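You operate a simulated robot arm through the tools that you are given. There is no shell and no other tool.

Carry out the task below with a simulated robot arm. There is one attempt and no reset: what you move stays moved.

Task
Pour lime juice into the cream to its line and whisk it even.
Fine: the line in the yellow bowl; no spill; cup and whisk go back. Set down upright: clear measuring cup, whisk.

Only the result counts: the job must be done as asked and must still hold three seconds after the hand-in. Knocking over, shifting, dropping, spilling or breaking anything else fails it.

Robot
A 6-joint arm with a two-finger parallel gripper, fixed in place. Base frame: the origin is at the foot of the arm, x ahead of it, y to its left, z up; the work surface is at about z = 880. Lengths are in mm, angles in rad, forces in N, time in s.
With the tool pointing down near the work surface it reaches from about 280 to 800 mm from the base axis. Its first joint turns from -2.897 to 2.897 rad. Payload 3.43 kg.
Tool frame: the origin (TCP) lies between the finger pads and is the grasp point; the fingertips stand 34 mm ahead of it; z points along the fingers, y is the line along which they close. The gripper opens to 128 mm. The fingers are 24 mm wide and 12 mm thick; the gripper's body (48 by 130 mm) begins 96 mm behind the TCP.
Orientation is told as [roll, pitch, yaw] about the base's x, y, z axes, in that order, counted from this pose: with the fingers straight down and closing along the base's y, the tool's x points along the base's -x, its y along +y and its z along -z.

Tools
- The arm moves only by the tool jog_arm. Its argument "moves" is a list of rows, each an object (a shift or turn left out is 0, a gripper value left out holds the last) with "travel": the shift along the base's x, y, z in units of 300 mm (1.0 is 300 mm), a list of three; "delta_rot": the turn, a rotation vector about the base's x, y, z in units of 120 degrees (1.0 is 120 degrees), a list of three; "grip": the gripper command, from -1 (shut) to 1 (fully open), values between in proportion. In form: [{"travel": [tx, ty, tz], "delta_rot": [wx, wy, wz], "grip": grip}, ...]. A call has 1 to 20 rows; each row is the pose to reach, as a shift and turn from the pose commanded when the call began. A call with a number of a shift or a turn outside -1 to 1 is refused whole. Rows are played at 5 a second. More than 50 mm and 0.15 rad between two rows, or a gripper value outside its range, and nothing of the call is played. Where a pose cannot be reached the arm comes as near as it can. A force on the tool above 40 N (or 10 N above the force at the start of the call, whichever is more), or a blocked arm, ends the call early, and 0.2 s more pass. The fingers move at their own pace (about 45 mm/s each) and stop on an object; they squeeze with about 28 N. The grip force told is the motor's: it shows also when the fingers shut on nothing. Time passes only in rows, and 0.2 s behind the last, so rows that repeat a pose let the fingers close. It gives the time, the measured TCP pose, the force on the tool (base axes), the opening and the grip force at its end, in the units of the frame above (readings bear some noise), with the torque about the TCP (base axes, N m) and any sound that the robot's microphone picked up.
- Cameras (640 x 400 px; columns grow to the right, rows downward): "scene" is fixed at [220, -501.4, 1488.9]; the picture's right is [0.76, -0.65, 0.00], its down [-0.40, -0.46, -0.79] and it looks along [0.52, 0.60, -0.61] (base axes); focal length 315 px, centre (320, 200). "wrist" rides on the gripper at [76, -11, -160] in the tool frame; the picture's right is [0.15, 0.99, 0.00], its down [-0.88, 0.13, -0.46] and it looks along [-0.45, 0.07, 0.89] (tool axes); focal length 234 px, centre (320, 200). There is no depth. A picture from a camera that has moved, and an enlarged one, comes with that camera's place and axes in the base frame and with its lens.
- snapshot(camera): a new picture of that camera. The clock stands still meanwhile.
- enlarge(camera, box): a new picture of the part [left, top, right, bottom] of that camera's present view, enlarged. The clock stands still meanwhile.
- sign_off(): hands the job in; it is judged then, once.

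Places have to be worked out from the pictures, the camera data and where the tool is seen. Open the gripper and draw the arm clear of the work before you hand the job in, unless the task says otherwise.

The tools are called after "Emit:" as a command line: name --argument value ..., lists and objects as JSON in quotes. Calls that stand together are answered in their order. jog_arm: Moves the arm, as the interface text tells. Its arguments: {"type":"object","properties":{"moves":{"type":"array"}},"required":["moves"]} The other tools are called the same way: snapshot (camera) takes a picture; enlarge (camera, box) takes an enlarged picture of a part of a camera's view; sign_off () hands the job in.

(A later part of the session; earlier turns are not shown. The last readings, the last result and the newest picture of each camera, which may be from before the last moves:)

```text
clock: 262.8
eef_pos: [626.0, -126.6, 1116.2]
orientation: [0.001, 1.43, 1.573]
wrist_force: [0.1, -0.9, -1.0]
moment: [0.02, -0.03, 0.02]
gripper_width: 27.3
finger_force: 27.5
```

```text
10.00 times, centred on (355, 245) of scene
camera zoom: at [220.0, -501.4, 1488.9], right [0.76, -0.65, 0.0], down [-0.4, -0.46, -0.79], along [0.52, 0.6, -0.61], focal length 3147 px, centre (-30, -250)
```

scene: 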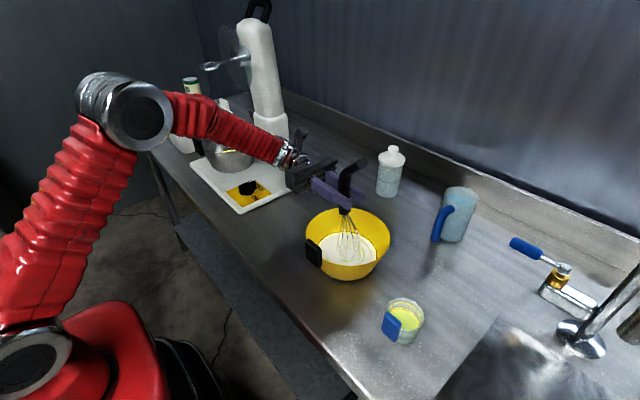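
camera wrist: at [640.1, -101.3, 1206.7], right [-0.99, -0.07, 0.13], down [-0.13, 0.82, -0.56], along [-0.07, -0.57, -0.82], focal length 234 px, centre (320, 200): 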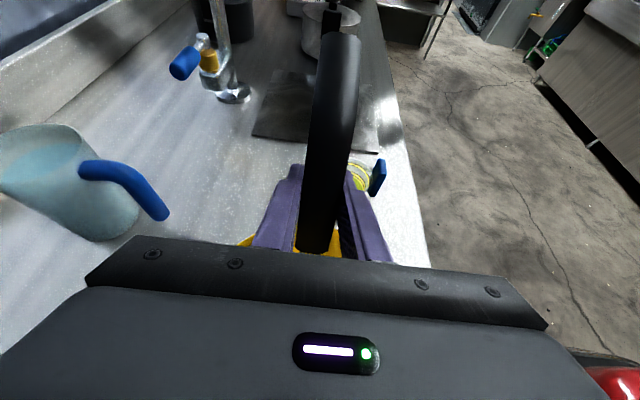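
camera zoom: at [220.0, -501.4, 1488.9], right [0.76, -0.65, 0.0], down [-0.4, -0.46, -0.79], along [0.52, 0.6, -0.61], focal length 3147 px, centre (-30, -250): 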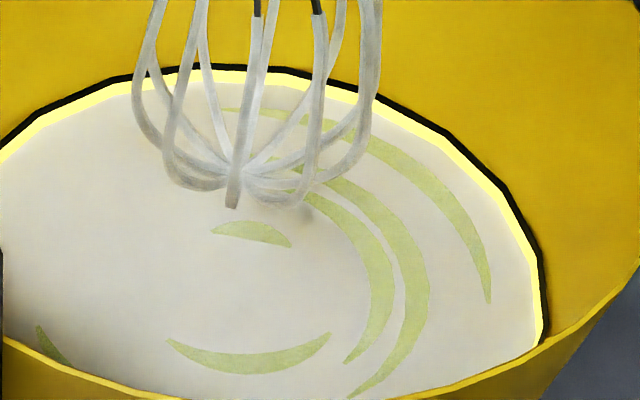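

Nothing drips and the table is clean. I raise the whisk clear of the bowl and roll the tool back to pointing down.

Emit:
jog_arm --moves '[{"travel": [0, 0, 0.05]}, {"travel": [0, 0, 0.1]}, {"travel": [0, 0, 0.15]}, {"travel": [0, 0, 0.2]}, {"travel": [0, 0, 0.22], "delta_rot": [0.04, 0, 0]}, {"travel": [0, 0, 0.22], "delta_rot": [0.1, 0, 0]}, {"travel": [0, 0, 0.22], "delta_rot": [0.16, 0, 0]}, {"travel": [0, 0, 0.22], "delta_rot": [0.22, 0, 0]}, {"travel": [0, 0, 0.22], "delta_rot": [0.28, 0, 0]}, {"travel": [0, 0, 0.22], "delta_rot": [0.34, 0, 0]}, {"travel": [0, 0, 0.22], "delta_rot": [0.4, 0, 0]}, {"travel": [0, 0, 0.22], "delta_rot": [0.46, 0, 0]}, {"travel": [0, 0, 0.22], "delta_rot": [0.52, 0, 0]}, {"travel": [0, 0, 0.22], "delta_rot": [0.58, 0, 0]}, {"travel": [0, 0, 0.22], "delta_rot": [0.64, 0, 0]}, {"travel": [0, 0, 0.22], "delta_rot": [0.6833, 0, 0]}, {"travel": [0, 0, 0.22], "delta_rot": [0.6833, 0, 0]}]'

Emit:
snapshot --camera "wrist"

Emit:
snapshot --camera "scene"

Emit:
enlarge --camera "wrist" --box '[230, 0, 430, 180]'

```text
clock: 266.4
eef_pos: [625.4, -126.9, 1182.2]
orientation: [-0.001, -0.003, 1.569]
wrist_force: [0.6, 0.4, -0.3]
moment: [-0.08, 0.02, -0.02]
gripper_width: 27.4
finger_force: 28.0
```

```text
taken
camera wrist: at [637.3, -204.7, 1342.5], right [-0.99, -0.15, 0.0], down [-0.13, 0.88, 0.46], along [-0.07, 0.45, -0.89], focal length 234 px, centre (320, 200)
```

wrist: 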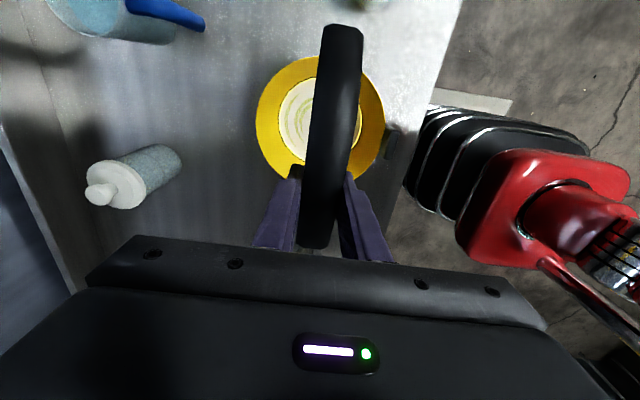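

```text
taken
```

scene: 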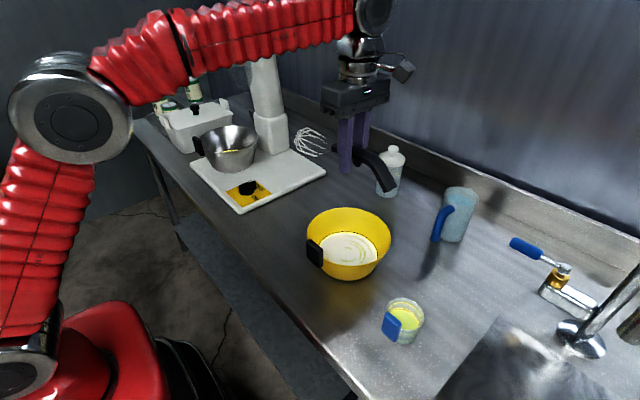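

```text
2.22 times, centred on (330, 90) of wrist
camera zoom: at [637.3, -204.7, 1342.5], right [-0.99, -0.15, 0.0], down [-0.13, 0.88, 0.46], along [-0.07, 0.45, -0.89], focal length 520 px, centre (298, 444)
```

zoom: 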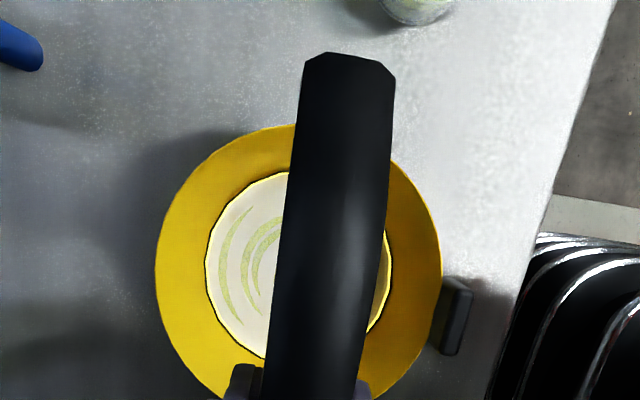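

The tool points down again. I carry the whisk back over its spot while yawing -90°.

Emit:
jog_arm --moves '[{"travel": [0, 0.04, 0], "delta_rot": [0, 0, -0.03]}, {"travel": [-0.01, 0.1, 0], "delta_rot": [0, 0, -0.09]}, {"travel": [-0.02, 0.16, 0], "delta_rot": [0, 0, -0.15]}, {"travel": [-0.03, 0.22, 0], "delta_rot": [0, 0, -0.21]}, {"travel": [-0.04, 0.28, 0], "delta_rot": [0, 0, -0.27]}, {"travel": [-0.05, 0.34, 0], "delta_rot": [0, 0, -0.33]}, {"travel": [-0.06, 0.4, 0], "delta_rot": [0, 0, -0.39]}, {"travel": [-0.07, 0.46, 0], "delta_rot": [0, 0, -0.45]}, {"travel": [-0.08, 0.52, 0], "delta_rot": [0, 0, -0.51]}, {"travel": [-0.09, 0.58, 0], "delta_rot": [0, 0, -0.57]}, {"travel": [-0.1, 0.64, 0], "delta_rot": [0, 0, -0.63]}, {"travel": [-0.11, 0.69, 0], "delta_rot": [0, 0, -0.69]}, {"travel": [-0.12, 0.715, 0], "delta_rot": [0, 0, -0.735]}, {"travel": [-0.1223, 0.715, 0], "delta_rot": [0, 0, -0.75]}, {"travel": [-0.1223, 0.715, 0], "delta_rot": [0, 0, -0.75]}]'

Emit:
jog_arm --moves '[{"delta_rot": [0, -0.015, 0]}, {"delta_rot": [0, -0.0333, 0]}, {"travel": [0, 0, -0.1], "delta_rot": [0, -0.0333, 0]}, {"travel": [0, 0, -0.2], "delta_rot": [0, -0.0333, 0]}, {"travel": [0, 0, -0.3], "delta_rot": [0, -0.0333, 0]}, {"travel": [0, 0, -0.4], "delta_rot": [0, -0.0333, 0]}, {"travel": [0, 0, -0.5], "delta_rot": [0, -0.0333, 0]}, {"travel": [0, 0, -0.6], "delta_rot": [0, -0.0333, 0]}, {"travel": [0, 0, -0.65], "delta_rot": [0, -0.0333, 0]}, {"travel": [0, 0, -0.65], "delta_rot": [0, -0.0333, 0]}]'

Emit:
enlarge --camera "scene" --box '[220, 130, 360, 250]'

Emit:
enlarge --camera "scene" --box '[325, 225, 385, 265]'

Emit:
snapshot --camera "wrist"

```text
clock: 269.6
eef_pos: [590.9, 87.4, 1181.9]
orientation: [0.0, -0.001, -0.002]
wrist_force: [0.1, 0.1, -0.3]
moment: [0.02, 0.05, 0.01]
gripper_width: 27.5
finger_force: 28.1
```

```text
clock: 271.8
eef_pos: [592.2, 87.8, 988.2]
orientation: [0.0, -0.071, 0.0]
wrist_force: [0.1, 0.0, -0.9]
moment: [0.03, 0.07, -0.02]
gripper_width: 27.6
finger_force: 28.8
```

```text
3.33 times, centred on (290, 190) of scene
camera zoom: at [220.0, -501.4, 1488.9], right [0.76, -0.65, 0.0], down [-0.4, -0.46, -0.79], along [0.52, 0.6, -0.61], focal length 1049 px, centre (420, 233)
```

zoom: 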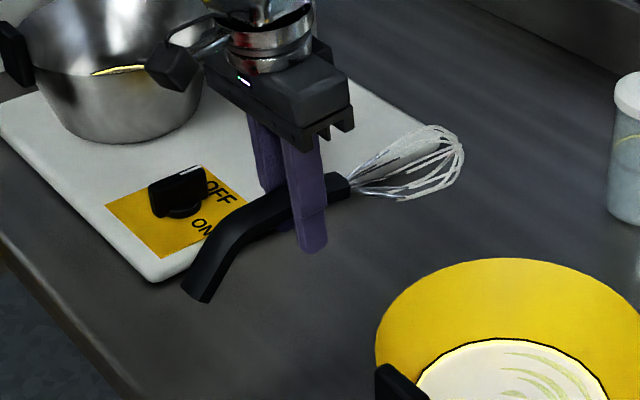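

```text
10.00 times, centred on (355, 245) of scene
camera zoom: at [220.0, -501.4, 1488.9], right [0.76, -0.65, 0.0], down [-0.4, -0.46, -0.79], along [0.52, 0.6, -0.61], focal length 3147 px, centre (-30, -250)
```

zoom: 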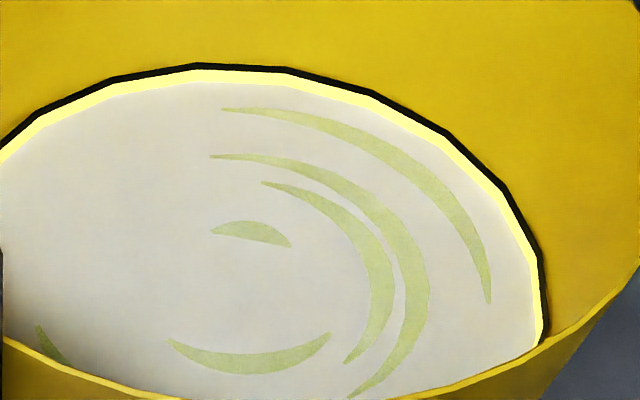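

```text
taken
camera wrist: at [505.9, 74.0, 1142.6], right [-0.15, 0.99, -0.01], down [0.85, 0.13, 0.52], along [0.51, 0.07, -0.86], focal length 234 px, centre (320, 200)
```

wrist: 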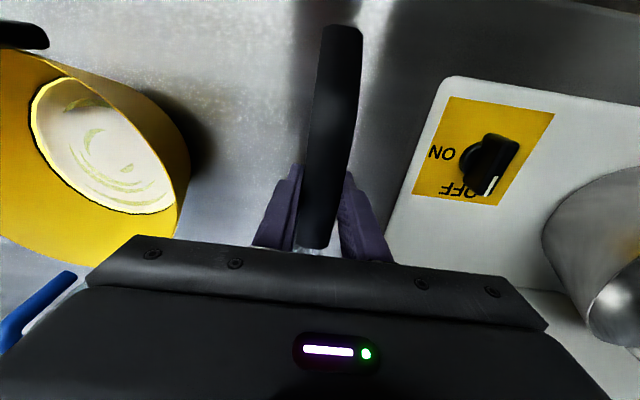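

In the clean view the streaks are still visible at about 40 %, so I am not convinced the mix is even all the way to the wall (my outer sweep was off-centre by ~9 mm). I take the whisk back up and to the bowl for a properly centred outer sweep.

Emit:
jog_arm --moves '[{"travel": [0, 0, 0.1], "delta_rot": [0, 0, 0]}, {"travel": [0, 0, 0.25], "delta_rot": [0, 0.015, 0]}, {"travel": [0, 0, 0.4], "delta_rot": [0, 0.0333, 0]}, {"travel": [0, 0, 0.55], "delta_rot": [0, 0.0333, 0]}, {"travel": [0, 0, 0.65], "delta_rot": [0, 0.0333, 0]}, {"travel": [0, 0, 0.65], "delta_rot": [0, 0.0333, 0]}]'

Emit:
jog_arm --moves '[{"travel": [0.0, -0.04, 0], "delta_rot": [0, 0, 0.03]}, {"travel": [0.01, -0.1, 0], "delta_rot": [0, 0, 0.09]}, {"travel": [0.02, -0.16, 0], "delta_rot": [0, 0, 0.15]}, {"travel": [0.03, -0.22, 0], "delta_rot": [0, 0, 0.21]}, {"travel": [0.04, -0.28, 0], "delta_rot": [0, 0, 0.27]}, {"travel": [0.05, -0.34, 0], "delta_rot": [0, 0, 0.33]}, {"travel": [0.06, -0.4, 0], "delta_rot": [0, 0, 0.39]}, {"travel": [0.07, -0.46, 0], "delta_rot": [0, 0, 0.45]}, {"travel": [0.08, -0.52, 0], "delta_rot": [0, 0, 0.51]}, {"travel": [0.09, -0.58, 0], "delta_rot": [0, 0, 0.57]}, {"travel": [0.1, -0.64, 0], "delta_rot": [0, 0, 0.63]}, {"travel": [0.11, -0.69, 0], "delta_rot": [0, 0, 0.69]}, {"travel": [0.12, -0.735, 0], "delta_rot": [0, 0, 0.735]}, {"travel": [0.1267, -0.747, 0], "delta_rot": [0, 0, 0.75]}, {"travel": [0.1267, -0.747, 0], "delta_rot": [0, 0, 0.75]}]'

Emit:
jog_arm --moves '[{"delta_rot": [-0.04, 0, 0]}, {"delta_rot": [-0.1, 0, 0]}, {"delta_rot": [-0.16, 0, 0]}, {"delta_rot": [-0.22, 0, 0]}, {"delta_rot": [-0.28, 0, 0]}, {"delta_rot": [-0.34, 0, 0]}, {"delta_rot": [-0.4, 0, 0]}, {"delta_rot": [-0.46, 0, 0]}, {"delta_rot": [-0.52, 0, 0]}, {"delta_rot": [-0.58, 0, 0]}, {"delta_rot": [-0.63, 0, 0]}, {"delta_rot": [-0.6617, 0, 0]}, {"travel": [0, 0, -0.1], "delta_rot": [-0.6617, 0, 0]}, {"travel": [0, 0, -0.2], "delta_rot": [-0.6617, 0, 0]}, {"travel": [0, 0, -0.224], "delta_rot": [-0.6617, 0, 0]}, {"travel": [0, 0, -0.224], "delta_rot": [-0.6617, 0, 0]}]'

Emit:
enlarge --camera "scene" --box '[290, 160, 410, 290]'

```text
clock: 273.2
eef_pos: [589.0, 89.5, 1182.1]
orientation: [0.0, 0.001, 0.0]
wrist_force: [-0.3, 0.1, 0.2]
moment: [0.02, 0.06, 0.01]
gripper_width: 27.4
finger_force: 28.4
```

```text
clock: 276.4
eef_pos: [627.3, -135.5, 1184.3]
orientation: [-0.001, 0.0, 1.57]
wrist_force: [0.2, -0.4, -1.2]
moment: [-0.11, -0.01, 0.0]
gripper_width: 27.4
finger_force: 28.2
```

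```text
clock: 279.8
eef_pos: [626.1, -133.5, 1115.3]
orientation: [0.003, 1.386, 1.574]
wrist_force: [0.6, -1.3, -0.6]
moment: [-0.06, -0.03, -0.01]
gripper_width: 27.6
finger_force: 28.0
```

```text
3.08 times, centred on (350, 225) of scene
camera zoom: at [220.0, -501.4, 1488.9], right [0.76, -0.65, 0.0], down [-0.4, -0.46, -0.79], along [0.52, 0.6, -0.61], focal length 968 px, centre (228, 123)
```

zoom: 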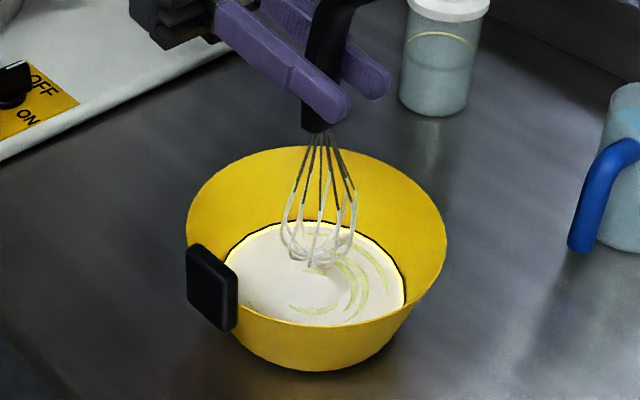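

The whisk is upright over the bowl. I dip it and check its centring before the outer sweep.

Emit:
jog_arm --moves '[{"travel": [0, 0, -0.05]}, {"travel": [0, 0, -0.1]}, {"travel": [0, 0, -0.137]}, {"travel": [0, 0, -0.137]}]'

Emit:
enlarge --camera "scene" --box '[325, 225, 385, 265]'

```text
clock: 280.8
eef_pos: [627.2, -136.3, 1074.0]
orientation: [0.003, 1.386, 1.572]
wrist_force: [0.1, -0.5, -1.5]
moment: [0.01, -0.04, -0.02]
gripper_width: 27.6
finger_force: 27.9
```

```text
10.00 times, centred on (355, 245) of scene
camera zoom: at [220.0, -501.4, 1488.9], right [0.76, -0.65, 0.0], down [-0.4, -0.46, -0.79], along [0.52, 0.6, -0.61], focal length 3147 px, centre (-30, -250)
```

zoom: 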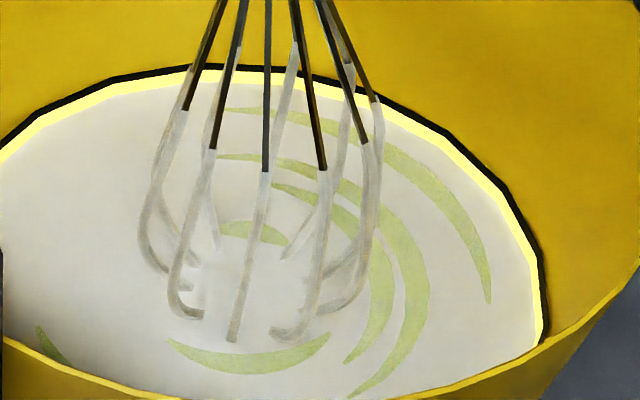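

The whisk is centred within about 1.6 mm; I correct that and run the precession: tip leaning 16° outward at about 53 mm radius, one and a quarter turns, staying immersed.

Emit:
jog_arm --moves '[{"travel": [0, 0.005, -0.006], "delta_rot": [0.0667, 0, 0]}, {"travel": [0, 0.0117, -0.024], "delta_rot": [0.1333, 0, 0]}, {"travel": [-0.0033, 0.0108, -0.024], "delta_rot": [0.1155, 0.0667, 0]}, {"travel": [-0.0058, 0.0083, -0.024], "delta_rot": [0.0667, 0.1155, 0]}, {"travel": [-0.0067, 0.005, -0.024], "delta_rot": [0, 0.1333, 0]}, {"travel": [-0.0058, 0.0017, -0.024], "delta_rot": [-0.0667, 0.1155, 0]}, {"travel": [-0.0033, -0.0008, -0.024], "delta_rot": [-0.1155, 0.0667, 0]}, {"travel": [0, -0.0017, -0.024], "delta_rot": [-0.1333, 0, 0]}, {"travel": [0.0033, -0.0008, -0.024], "delta_rot": [-0.1155, -0.0667, 0]}, {"travel": [0.0058, 0.0017, -0.024], "delta_rot": [-0.0667, -0.1155, 0]}, {"travel": [0.0067, 0.005, -0.024], "delta_rot": [0, -0.1333, 0]}, {"travel": [0.0058, 0.0083, -0.024], "delta_rot": [0.0667, -0.1155, 0]}, {"travel": [0.0033, 0.0108, -0.024], "delta_rot": [0.1155, -0.0667, 0]}, {"travel": [0, 0.0117, -0.024], "delta_rot": [0.1333, 0, 0]}, {"travel": [-0.0033, 0.0108, -0.024], "delta_rot": [0.1155, 0.0667, 0]}, {"travel": [-0.0058, 0.0083, -0.024], "delta_rot": [0.0667, 0.1155, 0]}, {"travel": [-0.0067, 0.005, -0.024], "delta_rot": [0, 0.1333, 0]}, {"travel": [0, 0.005, -0.006], "delta_rot": [0, 0.0667, 0]}, {"travel": [0, 0.005, 0], "delta_rot": [0, 0, 0]}]'

Emit:
enlarge --camera "scene" --box '[325, 225, 385, 265]'

Emit:
enlarge --camera "scene" --box '[290, 190, 410, 290]'

```text
clock: 284.8
eef_pos: [627.4, -135.1, 1074.3]
orientation: [-0.005, 1.387, 1.564]
wrist_force: [-0.5, -0.4, -1.0]
moment: [-0.01, -0.03, 0.02]
gripper_width: 27.2
finger_force: 28.2
```

```text
10.00 times, centred on (355, 245) of scene
camera zoom: at [220.0, -501.4, 1488.9], right [0.76, -0.65, 0.0], down [-0.4, -0.46, -0.79], along [0.52, 0.6, -0.61], focal length 3147 px, centre (-30, -250)
```

zoom: 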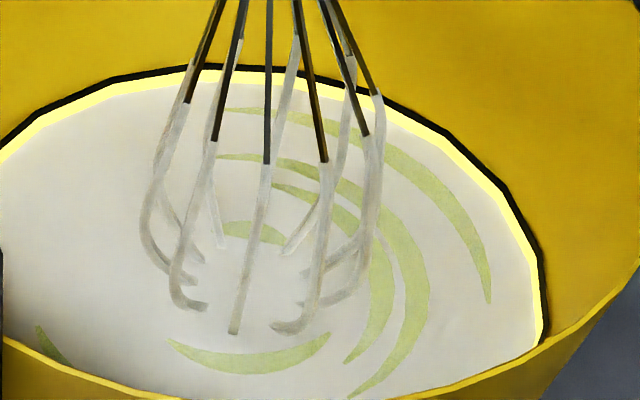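

```text
4.00 times, centred on (350, 240) of scene
camera zoom: at [220.0, -501.4, 1488.9], right [0.76, -0.65, 0.0], down [-0.4, -0.46, -0.79], along [0.52, 0.6, -0.61], focal length 1259 px, centre (200, 40)
```

zoom: 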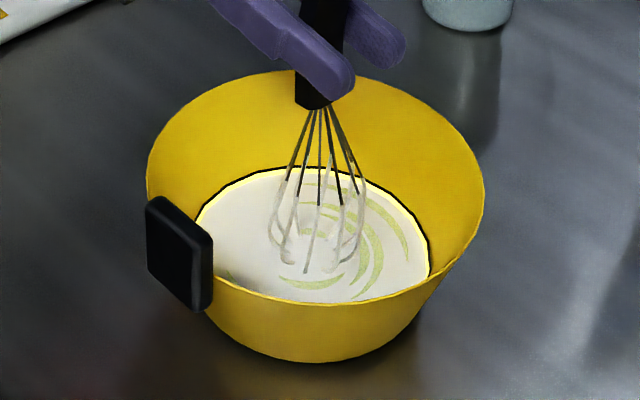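

No change again, with the whole surface swept centre to wall and no sign of spill. I lift the whisk out, let it drain over the bowl, and take it back.

Emit:
jog_arm --moves '[{"travel": [0, 0, 0.03]}, {"travel": [0, 0, 0.07]}, {"travel": [0, 0, 0.11]}, {"travel": [0, 0, 0.14]}, {"travel": [0, 0, 0.14]}, {"travel": [0, 0, 0.14]}, {"travel": [0, 0, 0.14]}, {"travel": [0, 0, 0.14]}, {"travel": [0, 0, 0.14]}, {"travel": [0, 0, 0.14]}, {"travel": [0, 0, 0.14]}, {"travel": [0, 0, 0.14]}, {"travel": [0, 0, 0.14]}, {"travel": [0, 0, 0.2]}, {"travel": [0, 0, 0.27]}, {"travel": [0, 0, 0.33]}, {"travel": [0, 0, 0.361]}, {"travel": [0, 0, 0.361]}]'

Emit:
jog_arm --moves '[{"delta_rot": [0.04, 0, 0]}, {"delta_rot": [0.1, 0, 0]}, {"delta_rot": [0.16, 0, 0]}, {"delta_rot": [0.22, 0, 0]}, {"delta_rot": [0.28, 0, 0]}, {"delta_rot": [0.34, 0, 0]}, {"delta_rot": [0.4, 0, 0]}, {"delta_rot": [0.46, 0, 0]}, {"delta_rot": [0.52, 0, 0]}, {"delta_rot": [0.58, 0, 0]}, {"delta_rot": [0.63, 0, 0]}, {"delta_rot": [0.6617, 0, 0]}, {"delta_rot": [0.6617, 0, 0]}]'

Emit:
snapshot --camera "wrist"

Emit:
enlarge --camera "wrist" --box '[240, 40, 400, 180]'

```text
clock: 288.6
eef_pos: [626.8, -134.2, 1183.5]
orientation: [0.0, 1.386, 1.571]
wrist_force: [0.3, -0.2, -0.4]
moment: [0.03, -0.01, 0.01]
gripper_width: 27.3
finger_force: 28.1
```

```text
clock: 291.4
eef_pos: [628.0, -134.1, 1183.2]
orientation: [-0.001, 0.0, 1.571]
wrist_force: [-0.1, -0.2, -0.1]
moment: [-0.07, 0.0, 0.0]
gripper_width: 27.4
finger_force: 28.1
```

```text
taken
camera wrist: at [639.8, -212.3, 1343.4], right [-0.99, -0.15, 0.0], down [-0.13, 0.88, 0.46], along [-0.07, 0.45, -0.89], focal length 234 px, centre (320, 200)
```

wrist: 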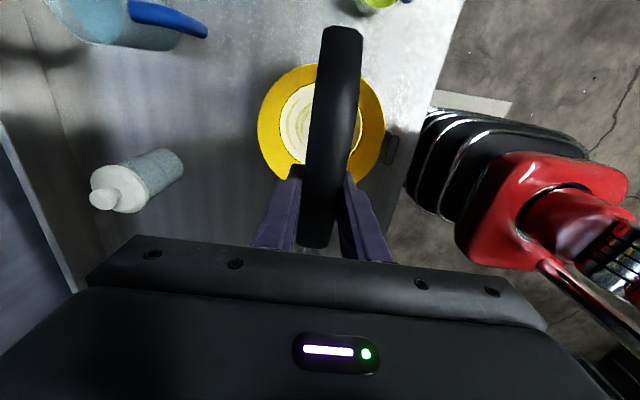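

```text
2.86 times, centred on (320, 110) of wrist
camera zoom: at [639.8, -212.3, 1343.4], right [-0.99, -0.15, 0.0], down [-0.13, 0.88, 0.46], along [-0.07, 0.45, -0.89], focal length 669 px, centre (320, 457)
```

zoom: 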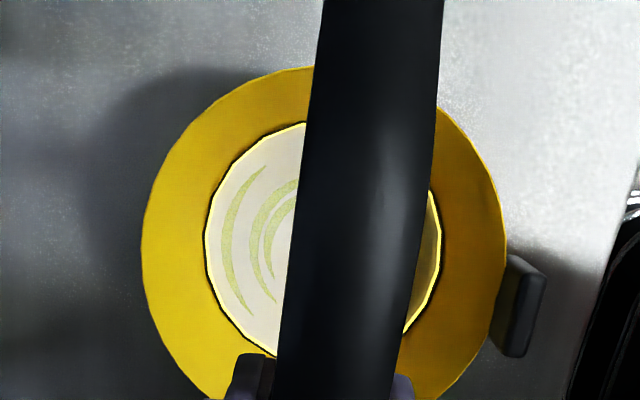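

Another consistent reading is that the picture only knows "fresh", "partly" and "even", and that evenness simply needs much more whisking. That is harmless to try, so I go back into the bowl for a long series of centred circles.

Emit:
jog_arm --moves '[{"delta_rot": [-0.04, 0, 0]}, {"delta_rot": [-0.1, 0, 0]}, {"delta_rot": [-0.16, 0, 0]}, {"delta_rot": [-0.22, 0, 0]}, {"delta_rot": [-0.28, 0, 0]}, {"delta_rot": [-0.34, 0, 0]}, {"delta_rot": [-0.4, 0, 0]}, {"delta_rot": [-0.46, 0, 0]}, {"delta_rot": [-0.52, 0, 0]}, {"delta_rot": [-0.58, 0, 0]}, {"delta_rot": [-0.63, 0, 0]}, {"delta_rot": [-0.6617, 0, 0]}, {"travel": [0, 0, -0.1], "delta_rot": [-0.6617, 0, 0]}, {"travel": [0, 0, -0.2], "delta_rot": [-0.6617, 0, 0]}, {"travel": [0, 0, -0.3], "delta_rot": [-0.6617, 0, 0]}, {"travel": [0, 0, -0.355], "delta_rot": [-0.6617, 0, 0]}, {"travel": [0, 0, -0.367], "delta_rot": [-0.6617, 0, 0]}, {"travel": [0, 0, -0.367], "delta_rot": [-0.6617, 0, 0]}]'

Emit:
enlarge --camera "scene" --box '[325, 225, 385, 265]'

```text
clock: 295.2
eef_pos: [627.0, -134.9, 1073.8]
orientation: [0.002, 1.386, 1.573]
wrist_force: [0.6, -0.2, -1.3]
moment: [-0.02, 0.0, -0.01]
gripper_width: 27.6
finger_force: 28.8
```

```text
10.00 times, centred on (355, 245) of scene
camera zoom: at [220.0, -501.4, 1488.9], right [0.76, -0.65, 0.0], down [-0.4, -0.46, -0.79], along [0.52, 0.6, -0.61], focal length 3147 px, centre (-30, -250)
```

zoom: 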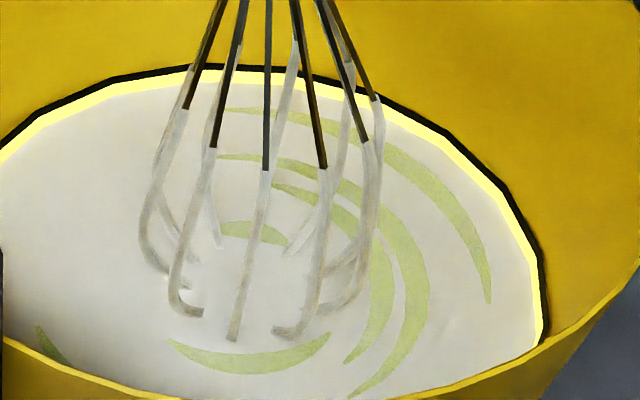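

Centred and free of the floor. First block of brisk circles (33 mm radius, about 195 mm/s).

Emit:
jog_arm --moves '[{"travel": [0.055, 0, -0.006]}, {"travel": [0.11, 0, -0.006]}, {"travel": [0.034, 0.1046, -0.006]}, {"travel": [-0.089, 0.0647, -0.006]}, {"travel": [-0.089, -0.0647, -0.006]}, {"travel": [0.034, -0.1046, -0.006]}, {"travel": [0.11, 0, -0.006]}, {"travel": [0.034, 0.1046, -0.006]}, {"travel": [-0.089, 0.0647, -0.006]}, {"travel": [-0.089, -0.0647, -0.006]}, {"travel": [0.034, -0.1046, -0.006]}, {"travel": [0.11, 0, -0.006]}, {"travel": [0.034, 0.1046, -0.006]}, {"travel": [-0.089, 0.0647, -0.006]}, {"travel": [-0.089, -0.0647, -0.006]}, {"travel": [0.034, -0.1046, -0.006]}, {"travel": [0.11, 0, -0.006]}, {"travel": [0.055, 0, -0.006]}, {"travel": [0, 0, -0.006]}]'

Emit:
jog_arm --moves '[{"travel": [0.055, 0, 0]}, {"travel": [0.11, 0, 0]}, {"travel": [0.034, 0.1046, 0]}, {"travel": [-0.089, 0.0647, 0]}, {"travel": [-0.089, -0.0647, 0]}, {"travel": [0.034, -0.1046, 0]}, {"travel": [0.11, 0, 0]}, {"travel": [0.034, 0.1046, 0]}, {"travel": [-0.089, 0.0647, 0]}, {"travel": [-0.089, -0.0647, 0]}, {"travel": [0.034, -0.1046, 0]}, {"travel": [0.11, 0, 0]}, {"travel": [0.034, 0.1046, 0]}, {"travel": [-0.089, 0.0647, 0]}, {"travel": [-0.089, -0.0647, 0]}, {"travel": [0.034, -0.1046, 0]}, {"travel": [0.11, 0, 0]}, {"travel": [0.055, 0, 0]}, {"travel": [0, 0, 0]}]'

Emit:
jog_arm --moves '[{"travel": [0.055, 0, 0]}, {"travel": [0.11, 0, 0]}, {"travel": [0.034, 0.1046, 0]}, {"travel": [-0.089, 0.0647, 0]}, {"travel": [-0.089, -0.0647, 0]}, {"travel": [0.034, -0.1046, 0]}, {"travel": [0.11, 0, 0]}, {"travel": [0.034, 0.1046, 0]}, {"travel": [-0.089, 0.0647, 0]}, {"travel": [-0.089, -0.0647, 0]}, {"travel": [0.034, -0.1046, 0]}, {"travel": [0.11, 0, 0]}, {"travel": [0.034, 0.1046, 0]}, {"travel": [-0.089, 0.0647, 0]}, {"travel": [-0.089, -0.0647, 0]}, {"travel": [0.034, -0.1046, 0]}, {"travel": [0.11, 0, 0]}, {"travel": [0.055, 0, 0]}, {"travel": [0, 0, 0]}]'

Emit:
jog_arm --moves '[{"travel": [0.055, 0, 0]}, {"travel": [0.11, 0, 0]}, {"travel": [0.034, 0.1046, 0]}, {"travel": [-0.089, 0.0647, 0]}, {"travel": [-0.089, -0.0647, 0]}, {"travel": [0.034, -0.1046, 0]}, {"travel": [0.11, 0, 0]}, {"travel": [0.034, 0.1046, 0]}, {"travel": [-0.089, 0.0647, 0]}, {"travel": [-0.089, -0.0647, 0]}, {"travel": [0.034, -0.1046, 0]}, {"travel": [0.11, 0, 0]}, {"travel": [0.034, 0.1046, 0]}, {"travel": [-0.089, 0.0647, 0]}, {"travel": [-0.089, -0.0647, 0]}, {"travel": [0.034, -0.1046, 0]}, {"travel": [0.11, 0, 0]}, {"travel": [0.055, 0, 0]}, {"travel": [0, 0, 0]}]'

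Emit:
jog_arm --moves '[{"travel": [0.055, 0, 0]}, {"travel": [0.11, 0, 0]}, {"travel": [0.034, 0.1046, 0]}, {"travel": [-0.089, 0.0647, 0]}, {"travel": [-0.089, -0.0647, 0]}, {"travel": [0.034, -0.1046, 0]}, {"travel": [0.11, 0, 0]}, {"travel": [0.034, 0.1046, 0]}, {"travel": [-0.089, 0.0647, 0]}, {"travel": [-0.089, -0.0647, 0]}, {"travel": [0.034, -0.1046, 0]}, {"travel": [0.11, 0, 0]}, {"travel": [0.034, 0.1046, 0]}, {"travel": [-0.089, 0.0647, 0]}, {"travel": [-0.089, -0.0647, 0]}, {"travel": [0.034, -0.1046, 0]}, {"travel": [0.11, 0, 0]}, {"travel": [0.055, 0, 0]}, {"travel": [0, 0, 0]}]'

Emit:
enlarge --camera "scene" --box '[325, 225, 385, 265]'

Emit:
enlarge --camera "scene" --box '[290, 190, 410, 290]'

```text
clock: 299.2
eef_pos: [626.4, -135.3, 1069.1]
orientation: [-0.001, 1.387, 1.569]
wrist_force: [0.3, 0.1, 2.7]
moment: [-0.05, -0.06, 0.02]
gripper_width: 27.5
finger_force: 27.9
```

```text
clock: 303.2
eef_pos: [627.5, -135.2, 1069.5]
orientation: [0.005, 1.386, 1.575]
wrist_force: [-0.2, 0.5, 0.0]
moment: [-0.01, 0.0, 0.01]
gripper_width: 27.3
finger_force: 27.9
```

```text
clock: 307.2
eef_pos: [626.4, -136.0, 1071.3]
orientation: [0.003, 1.384, 1.574]
wrist_force: [0.1, -0.3, -0.8]
moment: [0.02, -0.01, 0.0]
gripper_width: 27.7
finger_force: 28.1
```

```text
clock: 311.2
eef_pos: [627.4, -133.2, 1071.0]
orientation: [0.008, 1.385, 1.581]
wrist_force: [-0.3, -0.1, -1.2]
moment: [0.03, -0.01, 0.01]
gripper_width: 27.6
finger_force: 27.9
```

```text
clock: 315.2
eef_pos: [628.6, -137.2, 1070.0]
orientation: [-0.008, 1.388, 1.566]
wrist_force: [2.6, -0.5, 12.2]
moment: [0.0, -0.5, 0.0]
gripper_width: 27.3
finger_force: 27.7
```

```text
10.00 times, centred on (355, 245) of scene
camera zoom: at [220.0, -501.4, 1488.9], right [0.76, -0.65, 0.0], down [-0.4, -0.46, -0.79], along [0.52, 0.6, -0.61], focal length 3147 px, centre (-30, -250)
```

zoom: 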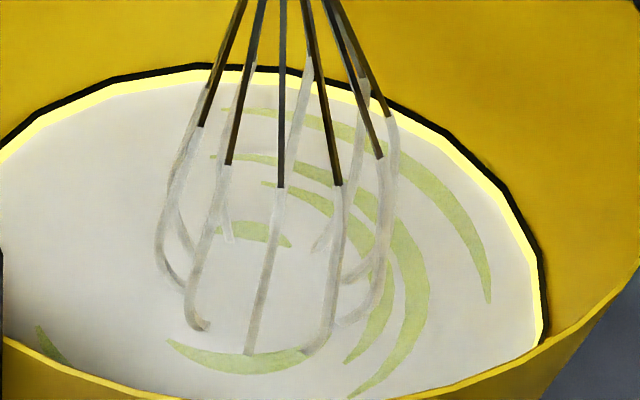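

```text
4.00 times, centred on (350, 240) of scene
camera zoom: at [220.0, -501.4, 1488.9], right [0.76, -0.65, 0.0], down [-0.4, -0.46, -0.79], along [0.52, 0.6, -0.61], focal length 1259 px, centre (200, 40)
```

zoom: 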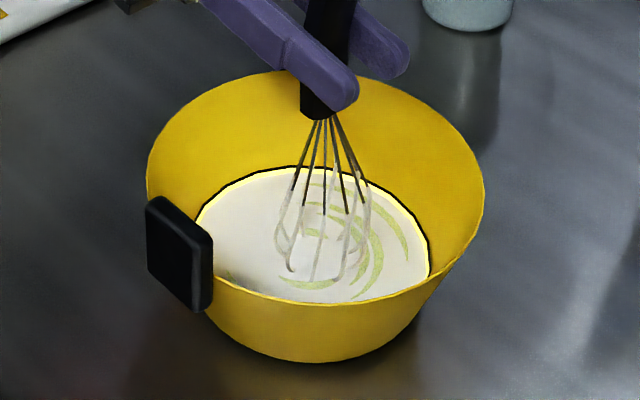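

The last reading shows 12 N upward: the tip is pressing on the floor. I raise at once by 4 mm and check.

Emit:
jog_arm --moves '[{"travel": [0, 0, 0.007]}, {"travel": [0, 0, 0.014]}, {"travel": [0, 0, 0.014]}]'

Emit:
enlarge --camera "scene" --box '[290, 160, 410, 290]'

Emit:
enlarge --camera "scene" --box '[325, 225, 385, 265]'

```text
clock: 316.0
eef_pos: [628.1, -137.1, 1073.6]
orientation: [0.006, 1.386, 1.576]
wrist_force: [0.1, -0.3, -1.1]
moment: [-0.02, 0.0, 0.0]
gripper_width: 27.7
finger_force: 28.0
```

```text
3.08 times, centred on (350, 225) of scene
camera zoom: at [220.0, -501.4, 1488.9], right [0.76, -0.65, 0.0], down [-0.4, -0.46, -0.79], along [0.52, 0.6, -0.61], focal length 968 px, centre (228, 123)
```

zoom: 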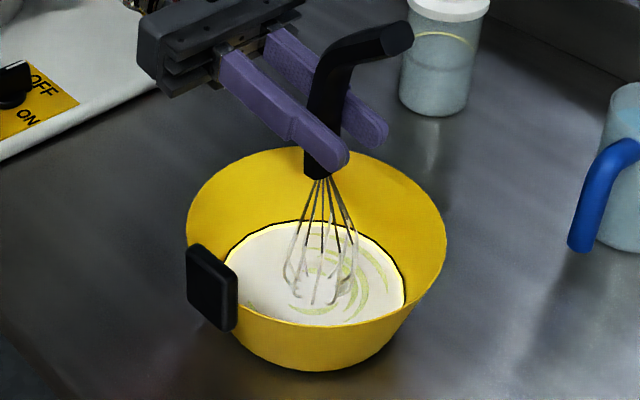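

```text
10.00 times, centred on (355, 245) of scene
camera zoom: at [220.0, -501.4, 1488.9], right [0.76, -0.65, 0.0], down [-0.4, -0.46, -0.79], along [0.52, 0.6, -0.61], focal length 3147 px, centre (-30, -250)
```

zoom: 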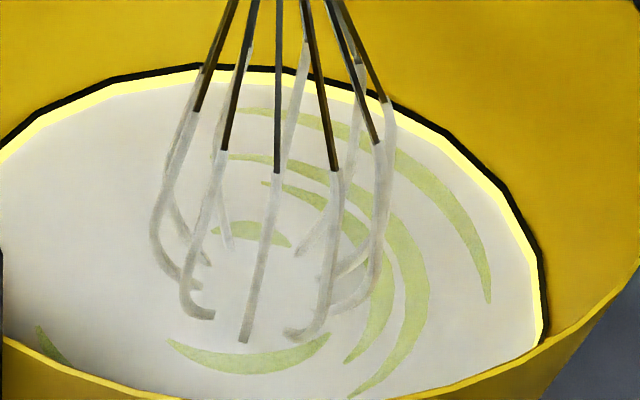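

Contact is gone, the bowl has not moved. I re-centre (2 mm in x, 3.4 mm in y), stay 4–5 mm above the floor, and run another long block.

Emit:
jog_arm --moves '[{"travel": [0.048, 0.0113, 0]}, {"travel": [0.1033, 0.0113, 0]}, {"travel": [0.0273, 0.1159, 0]}, {"travel": [-0.0957, 0.076, 0]}, {"travel": [-0.0957, -0.0534, 0]}, {"travel": [0.0273, -0.0933, 0]}, {"travel": [0.1033, 0.0113, 0]}, {"travel": [0.0273, 0.1159, 0]}, {"travel": [-0.0957, 0.076, 0]}, {"travel": [-0.0957, -0.0534, 0]}, {"travel": [0.0273, -0.0933, 0]}, {"travel": [0.1033, 0.0113, 0]}, {"travel": [0.0273, 0.1159, 0]}, {"travel": [-0.0957, 0.076, 0]}, {"travel": [-0.0957, -0.0534, 0]}, {"travel": [0.0273, -0.0933, 0]}, {"travel": [0.1033, 0.0113, 0]}, {"travel": [0.048, 0.0113, 0]}, {"travel": [-0.0067, 0.0113, 0]}]'

Emit:
jog_arm --moves '[{"travel": [0.055, 0, 0]}, {"travel": [0.11, 0, 0]}, {"travel": [0.034, 0.1046, 0]}, {"travel": [-0.089, 0.0647, 0]}, {"travel": [-0.089, -0.0647, 0]}, {"travel": [0.034, -0.1046, 0]}, {"travel": [0.11, 0, 0]}, {"travel": [0.034, 0.1046, 0]}, {"travel": [-0.089, 0.0647, 0]}, {"travel": [-0.089, -0.0647, 0]}, {"travel": [0.034, -0.1046, 0]}, {"travel": [0.11, 0, 0]}, {"travel": [0.034, 0.1046, 0]}, {"travel": [-0.089, 0.0647, 0]}, {"travel": [-0.089, -0.0647, 0]}, {"travel": [0.034, -0.1046, 0]}, {"travel": [0.11, 0, 0]}, {"travel": [0.055, 0, 0]}, {"travel": [0, 0, 0]}]'

Emit:
jog_arm --moves '[{"travel": [0.055, 0, 0]}, {"travel": [0.11, 0, 0]}, {"travel": [0.034, 0.1046, 0]}, {"travel": [-0.089, 0.0647, 0]}, {"travel": [-0.089, -0.0647, 0]}, {"travel": [0.034, -0.1046, 0]}, {"travel": [0.11, 0, 0]}, {"travel": [0.034, 0.1046, 0]}, {"travel": [-0.089, 0.0647, 0]}, {"travel": [-0.089, -0.0647, 0]}, {"travel": [0.034, -0.1046, 0]}, {"travel": [0.11, 0, 0]}, {"travel": [0.034, 0.1046, 0]}, {"travel": [-0.089, 0.0647, 0]}, {"travel": [-0.089, -0.0647, 0]}, {"travel": [0.034, -0.1046, 0]}, {"travel": [0.11, 0, 0]}, {"travel": [0.055, 0, 0]}, {"travel": [0, 0, 0]}]'

Emit:
jog_arm --moves '[{"travel": [0.055, 0, 0]}, {"travel": [0.11, 0, 0]}, {"travel": [0.034, 0.1046, 0]}, {"travel": [-0.089, 0.0647, 0]}, {"travel": [-0.089, -0.0647, 0]}, {"travel": [0.034, -0.1046, 0]}, {"travel": [0.11, 0, 0]}, {"travel": [0.034, 0.1046, 0]}, {"travel": [-0.089, 0.0647, 0]}, {"travel": [-0.089, -0.0647, 0]}, {"travel": [0.034, -0.1046, 0]}, {"travel": [0.11, 0, 0]}, {"travel": [0.034, 0.1046, 0]}, {"travel": [-0.089, 0.0647, 0]}, {"travel": [-0.089, -0.0647, 0]}, {"travel": [0.034, -0.1046, 0]}, {"travel": [0.11, 0, 0]}, {"travel": [0.055, 0, 0]}, {"travel": [0, 0, 0]}]'

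Emit:
enlarge --camera "scene" --box '[325, 225, 385, 265]'

Emit:
enlarge --camera "scene" --box '[290, 190, 410, 290]'

```text
clock: 320.0
eef_pos: [625.1, -132.6, 1072.5]
orientation: [0.002, 1.387, 1.572]
wrist_force: [-0.5, 0.0, -1.3]
moment: [0.0, 0.0, 0.01]
gripper_width: 27.7
finger_force: 28.1
```

```text
clock: 324.0
eef_pos: [626.1, -129.5, 1073.5]
orientation: [0.003, 1.385, 1.573]
wrist_force: [0.4, -0.2, -0.5]
moment: [0.03, 0.0, -0.01]
gripper_width: 27.4
finger_force: 27.8
```

```text
clock: 328.0
eef_pos: [625.5, -130.1, 1072.1]
orientation: [0.003, 1.386, 1.574]
wrist_force: [0.1, 0.2, -1.0]
moment: [-0.04, 0.0, 0.0]
gripper_width: 27.5
finger_force: 28.0
```

```text
clock: 332.0
eef_pos: [622.8, -130.8, 1074.1]
orientation: [-0.001, 1.388, 1.57]
wrist_force: [-0.5, 0.3, -0.1]
moment: [0.02, 0.0, -0.01]
gripper_width: 27.4
finger_force: 28.1
```

```text
10.00 times, centred on (355, 245) of scene
camera zoom: at [220.0, -501.4, 1488.9], right [0.76, -0.65, 0.0], down [-0.4, -0.46, -0.79], along [0.52, 0.6, -0.61], focal length 3147 px, centre (-30, -250)
```

zoom: 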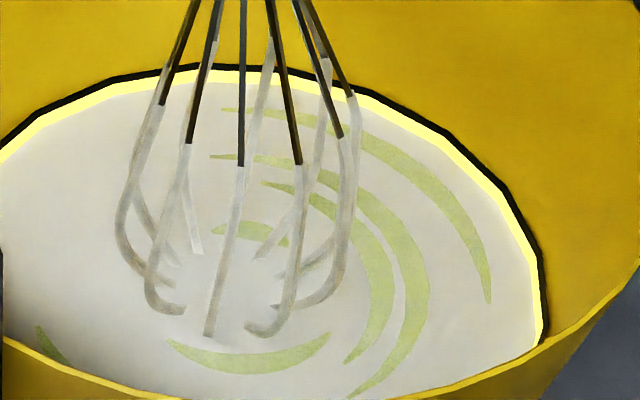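

```text
4.00 times, centred on (350, 240) of scene
camera zoom: at [220.0, -501.4, 1488.9], right [0.76, -0.65, 0.0], down [-0.4, -0.46, -0.79], along [0.52, 0.6, -0.61], focal length 1259 px, centre (200, 40)
```

zoom: 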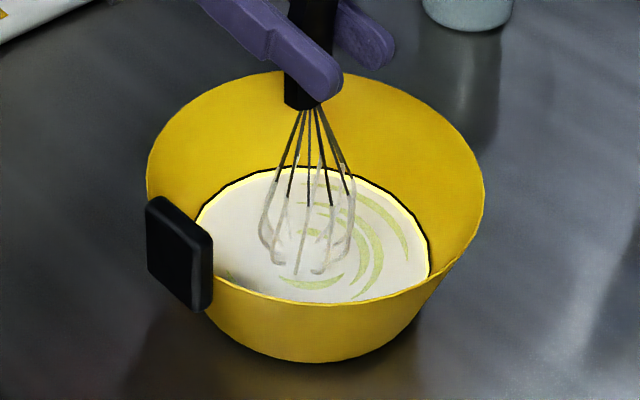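

The display still does not move after ~26 m of whisking in every way available, so I conclude. I lift the whisk, let it drain inside the bowl, and roll back to the tool-down pose.

Emit:
jog_arm --moves '[{"travel": [0, 0, 0.03]}, {"travel": [0, 0, 0.07]}, {"travel": [0, 0, 0.11]}, {"travel": [0, 0, 0.14]}, {"travel": [0, 0, 0.14]}, {"travel": [0, 0, 0.14]}, {"travel": [0, 0, 0.14]}, {"travel": [0, 0, 0.14]}, {"travel": [0, 0, 0.14]}, {"travel": [0, 0, 0.14]}, {"travel": [0, 0, 0.14]}, {"travel": [0, 0, 0.14]}, {"travel": [0, 0, 0.14]}, {"travel": [0, 0, 0.2]}, {"travel": [0, 0, 0.27]}, {"travel": [0, 0, 0.33]}, {"travel": [0, 0, 0.36]}, {"travel": [0, 0, 0.36]}]'

Emit:
jog_arm --moves '[{"delta_rot": [0.04, 0, 0]}, {"delta_rot": [0.1, 0, 0]}, {"delta_rot": [0.16, 0, 0]}, {"delta_rot": [0.22, 0, 0]}, {"delta_rot": [0.28, 0, 0]}, {"delta_rot": [0.34, 0, 0]}, {"delta_rot": [0.4, 0, 0]}, {"delta_rot": [0.46, 0, 0]}, {"delta_rot": [0.52, 0, 0]}, {"delta_rot": [0.58, 0, 0]}, {"delta_rot": [0.63, 0, 0]}, {"delta_rot": [0.6617, 0, 0]}, {"delta_rot": [0.6617, 0, 0]}]'

Emit:
jog_arm --moves '[{"travel": [0, 0.04, 0], "delta_rot": [0, 0, -0.03]}, {"travel": [-0.01, 0.1, 0], "delta_rot": [0, 0, -0.09]}, {"travel": [-0.02, 0.16, 0], "delta_rot": [0, 0, -0.15]}, {"travel": [-0.03, 0.22, 0], "delta_rot": [0, 0, -0.21]}, {"travel": [-0.04, 0.28, 0], "delta_rot": [0, 0, -0.27]}, {"travel": [-0.05, 0.34, 0], "delta_rot": [0, 0, -0.33]}, {"travel": [-0.06, 0.4, 0], "delta_rot": [0, 0, -0.39]}, {"travel": [-0.07, 0.46, 0], "delta_rot": [0, 0, -0.45]}, {"travel": [-0.08, 0.52, 0], "delta_rot": [0, 0, -0.51]}, {"travel": [-0.09, 0.58, 0], "delta_rot": [0, 0, -0.57]}, {"travel": [-0.1, 0.64, 0], "delta_rot": [0, 0, -0.63]}, {"travel": [-0.11, 0.69, 0], "delta_rot": [0, 0, -0.69]}, {"travel": [-0.12, 0.73, 0], "delta_rot": [0, 0, -0.735]}, {"travel": [-0.12, 0.7307, 0], "delta_rot": [0, 0, -0.75]}, {"travel": [-0.12, 0.7307, 0], "delta_rot": [0, 0, -0.75]}]'

Emit:
snapshot --camera "wrist"

Emit:
snapshot --camera "scene"

```text
clock: 335.8
eef_pos: [625.2, -130.1, 1184.0]
orientation: [-0.001, 1.385, 1.569]
wrist_force: [0.0, 0.5, -0.9]
moment: [0.02, 0.04, -0.02]
gripper_width: 27.3
finger_force: 28.1
```

```text
clock: 338.6
eef_pos: [626.1, -132.1, 1182.2]
orientation: [0.0, -0.001, 1.572]
wrist_force: [0.0, 0.2, -0.2]
moment: [-0.07, 0.01, -0.01]
gripper_width: 27.4
finger_force: 28.0
```

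```text
clock: 341.8
eef_pos: [589.9, 87.8, 1183.0]
orientation: [0.002, 0.001, 0.0]
wrist_force: [1.1, 0.1, -1.2]
moment: [-0.01, 0.04, 0.02]
gripper_width: 27.3
finger_force: 28.2
```

```text
taken
camera wrist: at [515.0, 73.9, 1342.9], right [-0.15, 0.99, 0.0], down [0.88, 0.13, 0.46], along [0.45, 0.07, -0.89], focal length 234 px, centre (320, 200)
```

wrist: 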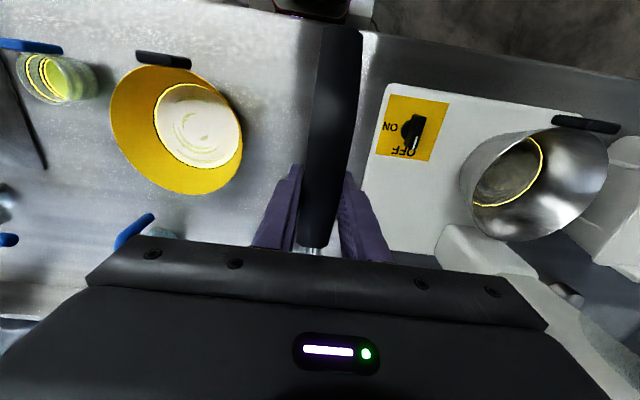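

```text
taken
```

scene: 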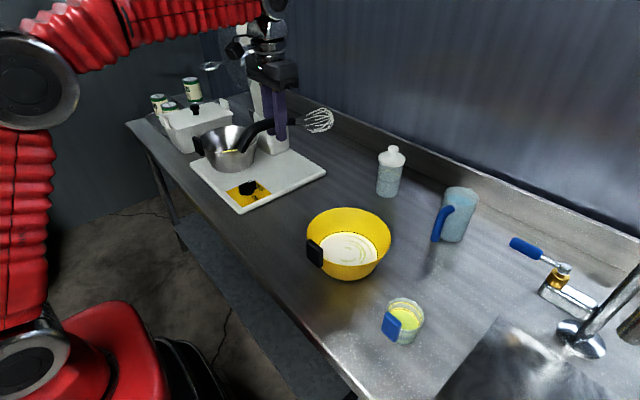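

Bowl and cup look in place. I pitch the tool 5° to undo the whisk's slip in the grip, and lower most of the way to compare its attitude with the first picture.

Emit:
jog_arm --moves '[{"delta_rot": [0, -0.02, 0]}, {"delta_rot": [0, -0.0433, 0]}, {"travel": [0, 0, -0.1], "delta_rot": [0, -0.0433, 0]}, {"travel": [0, 0, -0.2], "delta_rot": [0, -0.0433, 0]}, {"travel": [0, 0, -0.3], "delta_rot": [0, -0.0433, 0]}, {"travel": [0, 0, -0.4], "delta_rot": [0, -0.0433, 0]}, {"travel": [0, 0, -0.5], "delta_rot": [0, -0.0433, 0]}, {"travel": [0, 0, -0.6], "delta_rot": [0, -0.0433, 0]}, {"travel": [0, 0, -0.7], "delta_rot": [0, -0.0433, 0]}, {"travel": [0, 0, -0.78], "delta_rot": [0, -0.0433, 0]}, {"travel": [0, 0, -0.78], "delta_rot": [0, -0.0433, 0]}]'

Emit:
enlarge --camera "scene" --box '[220, 130, 360, 250]'

Emit:
enlarge --camera "scene" --box '[240, 170, 350, 245]'

```text
clock: 344.2
eef_pos: [589.5, 87.8, 948.5]
orientation: [0.0, -0.09, 0.002]
wrist_force: [-0.2, 0.0, -0.9]
moment: [-0.02, 0.08, -0.02]
gripper_width: 27.3
finger_force: 28.4
```

```text
3.33 times, centred on (290, 190) of scene
camera zoom: at [220.0, -501.4, 1488.9], right [0.76, -0.65, 0.0], down [-0.4, -0.46, -0.79], along [0.52, 0.6, -0.61], focal length 1049 px, centre (420, 233)
```

zoom: 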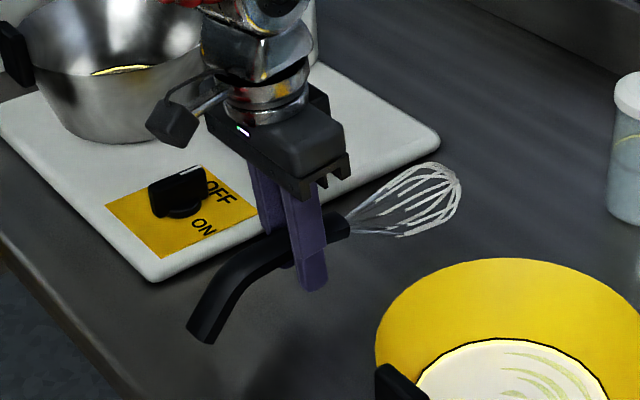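

```text
5.33 times, centred on (295, 208) of scene
camera zoom: at [220.0, -501.4, 1488.9], right [0.76, -0.65, 0.0], down [-0.4, -0.46, -0.79], along [0.52, 0.6, -0.61], focal length 1678 px, centre (453, 160)
```

zoom: 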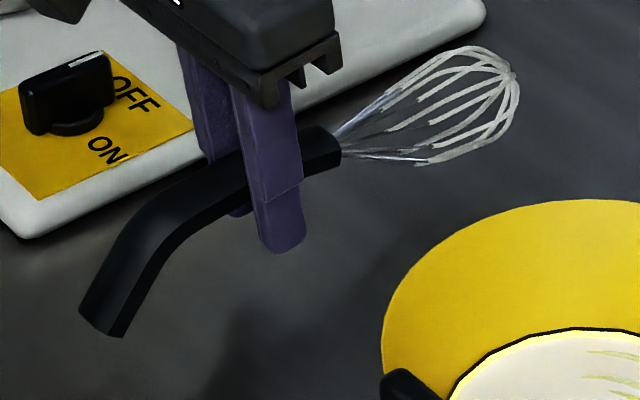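

Attitude is close: about 1.6° too much head-up and 4–5 mm toward -x compared with the start. I correct both and lower gently until contact.

Emit:
jog_arm --moves '[{"travel": [0.007, 0, 0], "delta_rot": [0, 0.007, 0]}, {"travel": [0.0133, 0, 0], "delta_rot": [0, 0.0133, 0]}, {"travel": [0.0133, 0, -0.025], "delta_rot": [0, 0.0133, 0]}, {"travel": [0.0133, 0, -0.045], "delta_rot": [0, 0.0133, 0]}, {"travel": [0.0133, 0, -0.053], "delta_rot": [0, 0.0133, 0]}, {"travel": [0.0133, 0, -0.058], "delta_rot": [0, 0.0133, 0]}, {"travel": [0.0133, 0, -0.058], "delta_rot": [0, 0.0133, 0]}]'

Emit:
enlarge --camera "scene" --box '[240, 170, 350, 245]'

```text
clock: 345.8
eef_pos: [593.4, 88.4, 930.7]
orientation: [0.0, -0.062, 0.001]
wrist_force: [-0.9, 0.0, -0.5]
moment: [-0.03, 0.06, 0.01]
gripper_width: 27.5
finger_force: 27.9
```

```text
5.33 times, centred on (295, 208) of scene
camera zoom: at [220.0, -501.4, 1488.9], right [0.76, -0.65, 0.0], down [-0.4, -0.46, -0.79], along [0.52, 0.6, -0.61], focal length 1678 px, centre (453, 160)
```

zoom: 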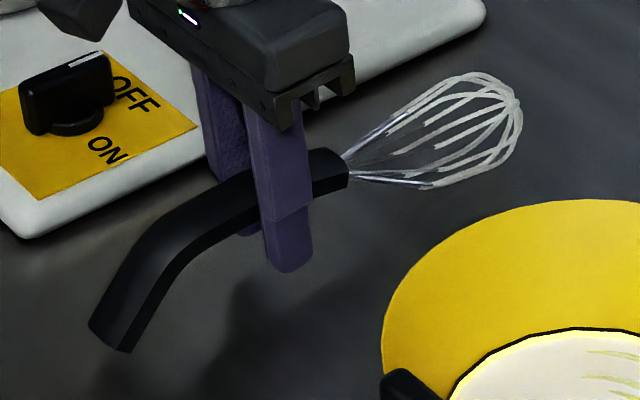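

It is about 5 mm above its old resting height and 2 mm too far in +x. I lower the rest in small steps with force check.

Emit:
jog_arm --moves '[{"travel": [-0.005, 0, -0.005]}, {"travel": [-0.005, 0, -0.01]}, {"travel": [-0.005, 0, -0.013]}, {"travel": [-0.005, 0, -0.013]}]'

Emit:
enlarge --camera "scene" --box '[240, 170, 350, 245]'

```text
clock: 346.8
eef_pos: [592.4, 88.4, 929.9]
orientation: [-0.001, -0.064, 0.001]
wrist_force: [1.0, -1.2, 24.7]
moment: [-0.06, 0.34, 0.02]
gripper_width: 27.5
finger_force: 27.8
```

```text
5.33 times, centred on (295, 208) of scene
camera zoom: at [220.0, -501.4, 1488.9], right [0.76, -0.65, 0.0], down [-0.4, -0.46, -0.79], along [0.52, 0.6, -0.61], focal length 1678 px, centre (453, 160)
```

zoom: 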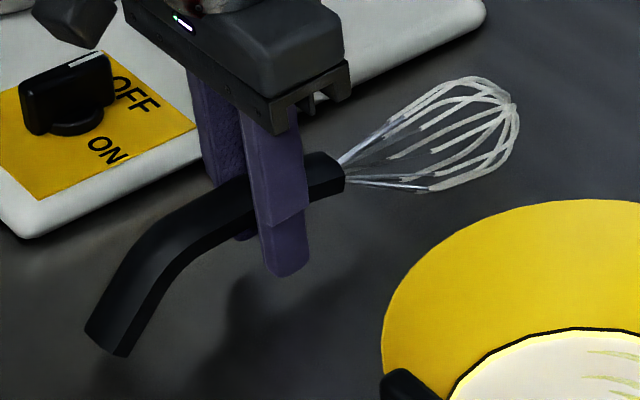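

Both ends of the whisk bear on the table (24.7 N, nearly balanced about the grip). I ease up until the force is small and then open the gripper.

Emit:
jog_arm --moves '[{"travel": [0, 0, 0.004]}, {"travel": [0, 0, 0.007]}, {"travel": [0, 0, 0.007]}]'

```text
clock: 347.6
eef_pos: [591.9, 87.4, 930.4]
orientation: [0.0, -0.063, 0.0]
wrist_force: [2.7, 4.9, 13.8]
moment: [0.11, -0.59, 0.17]
gripper_width: 27.5
finger_force: 27.8
```

Emit:
jog_arm --moves '[{"travel": [0, 0, 0.002]}, {"travel": [0, 0, 0.003]}, {"travel": [0, 0, 0.003]}]'

```text
clock: 348.4
eef_pos: [589.9, 88.4, 930.3]
orientation: [0.0, -0.059, 0.001]
wrist_force: [0.1, -0.8, -0.2]
moment: [0.01, 0.07, 0.0]
gripper_width: 27.5
finger_force: 28.1
```

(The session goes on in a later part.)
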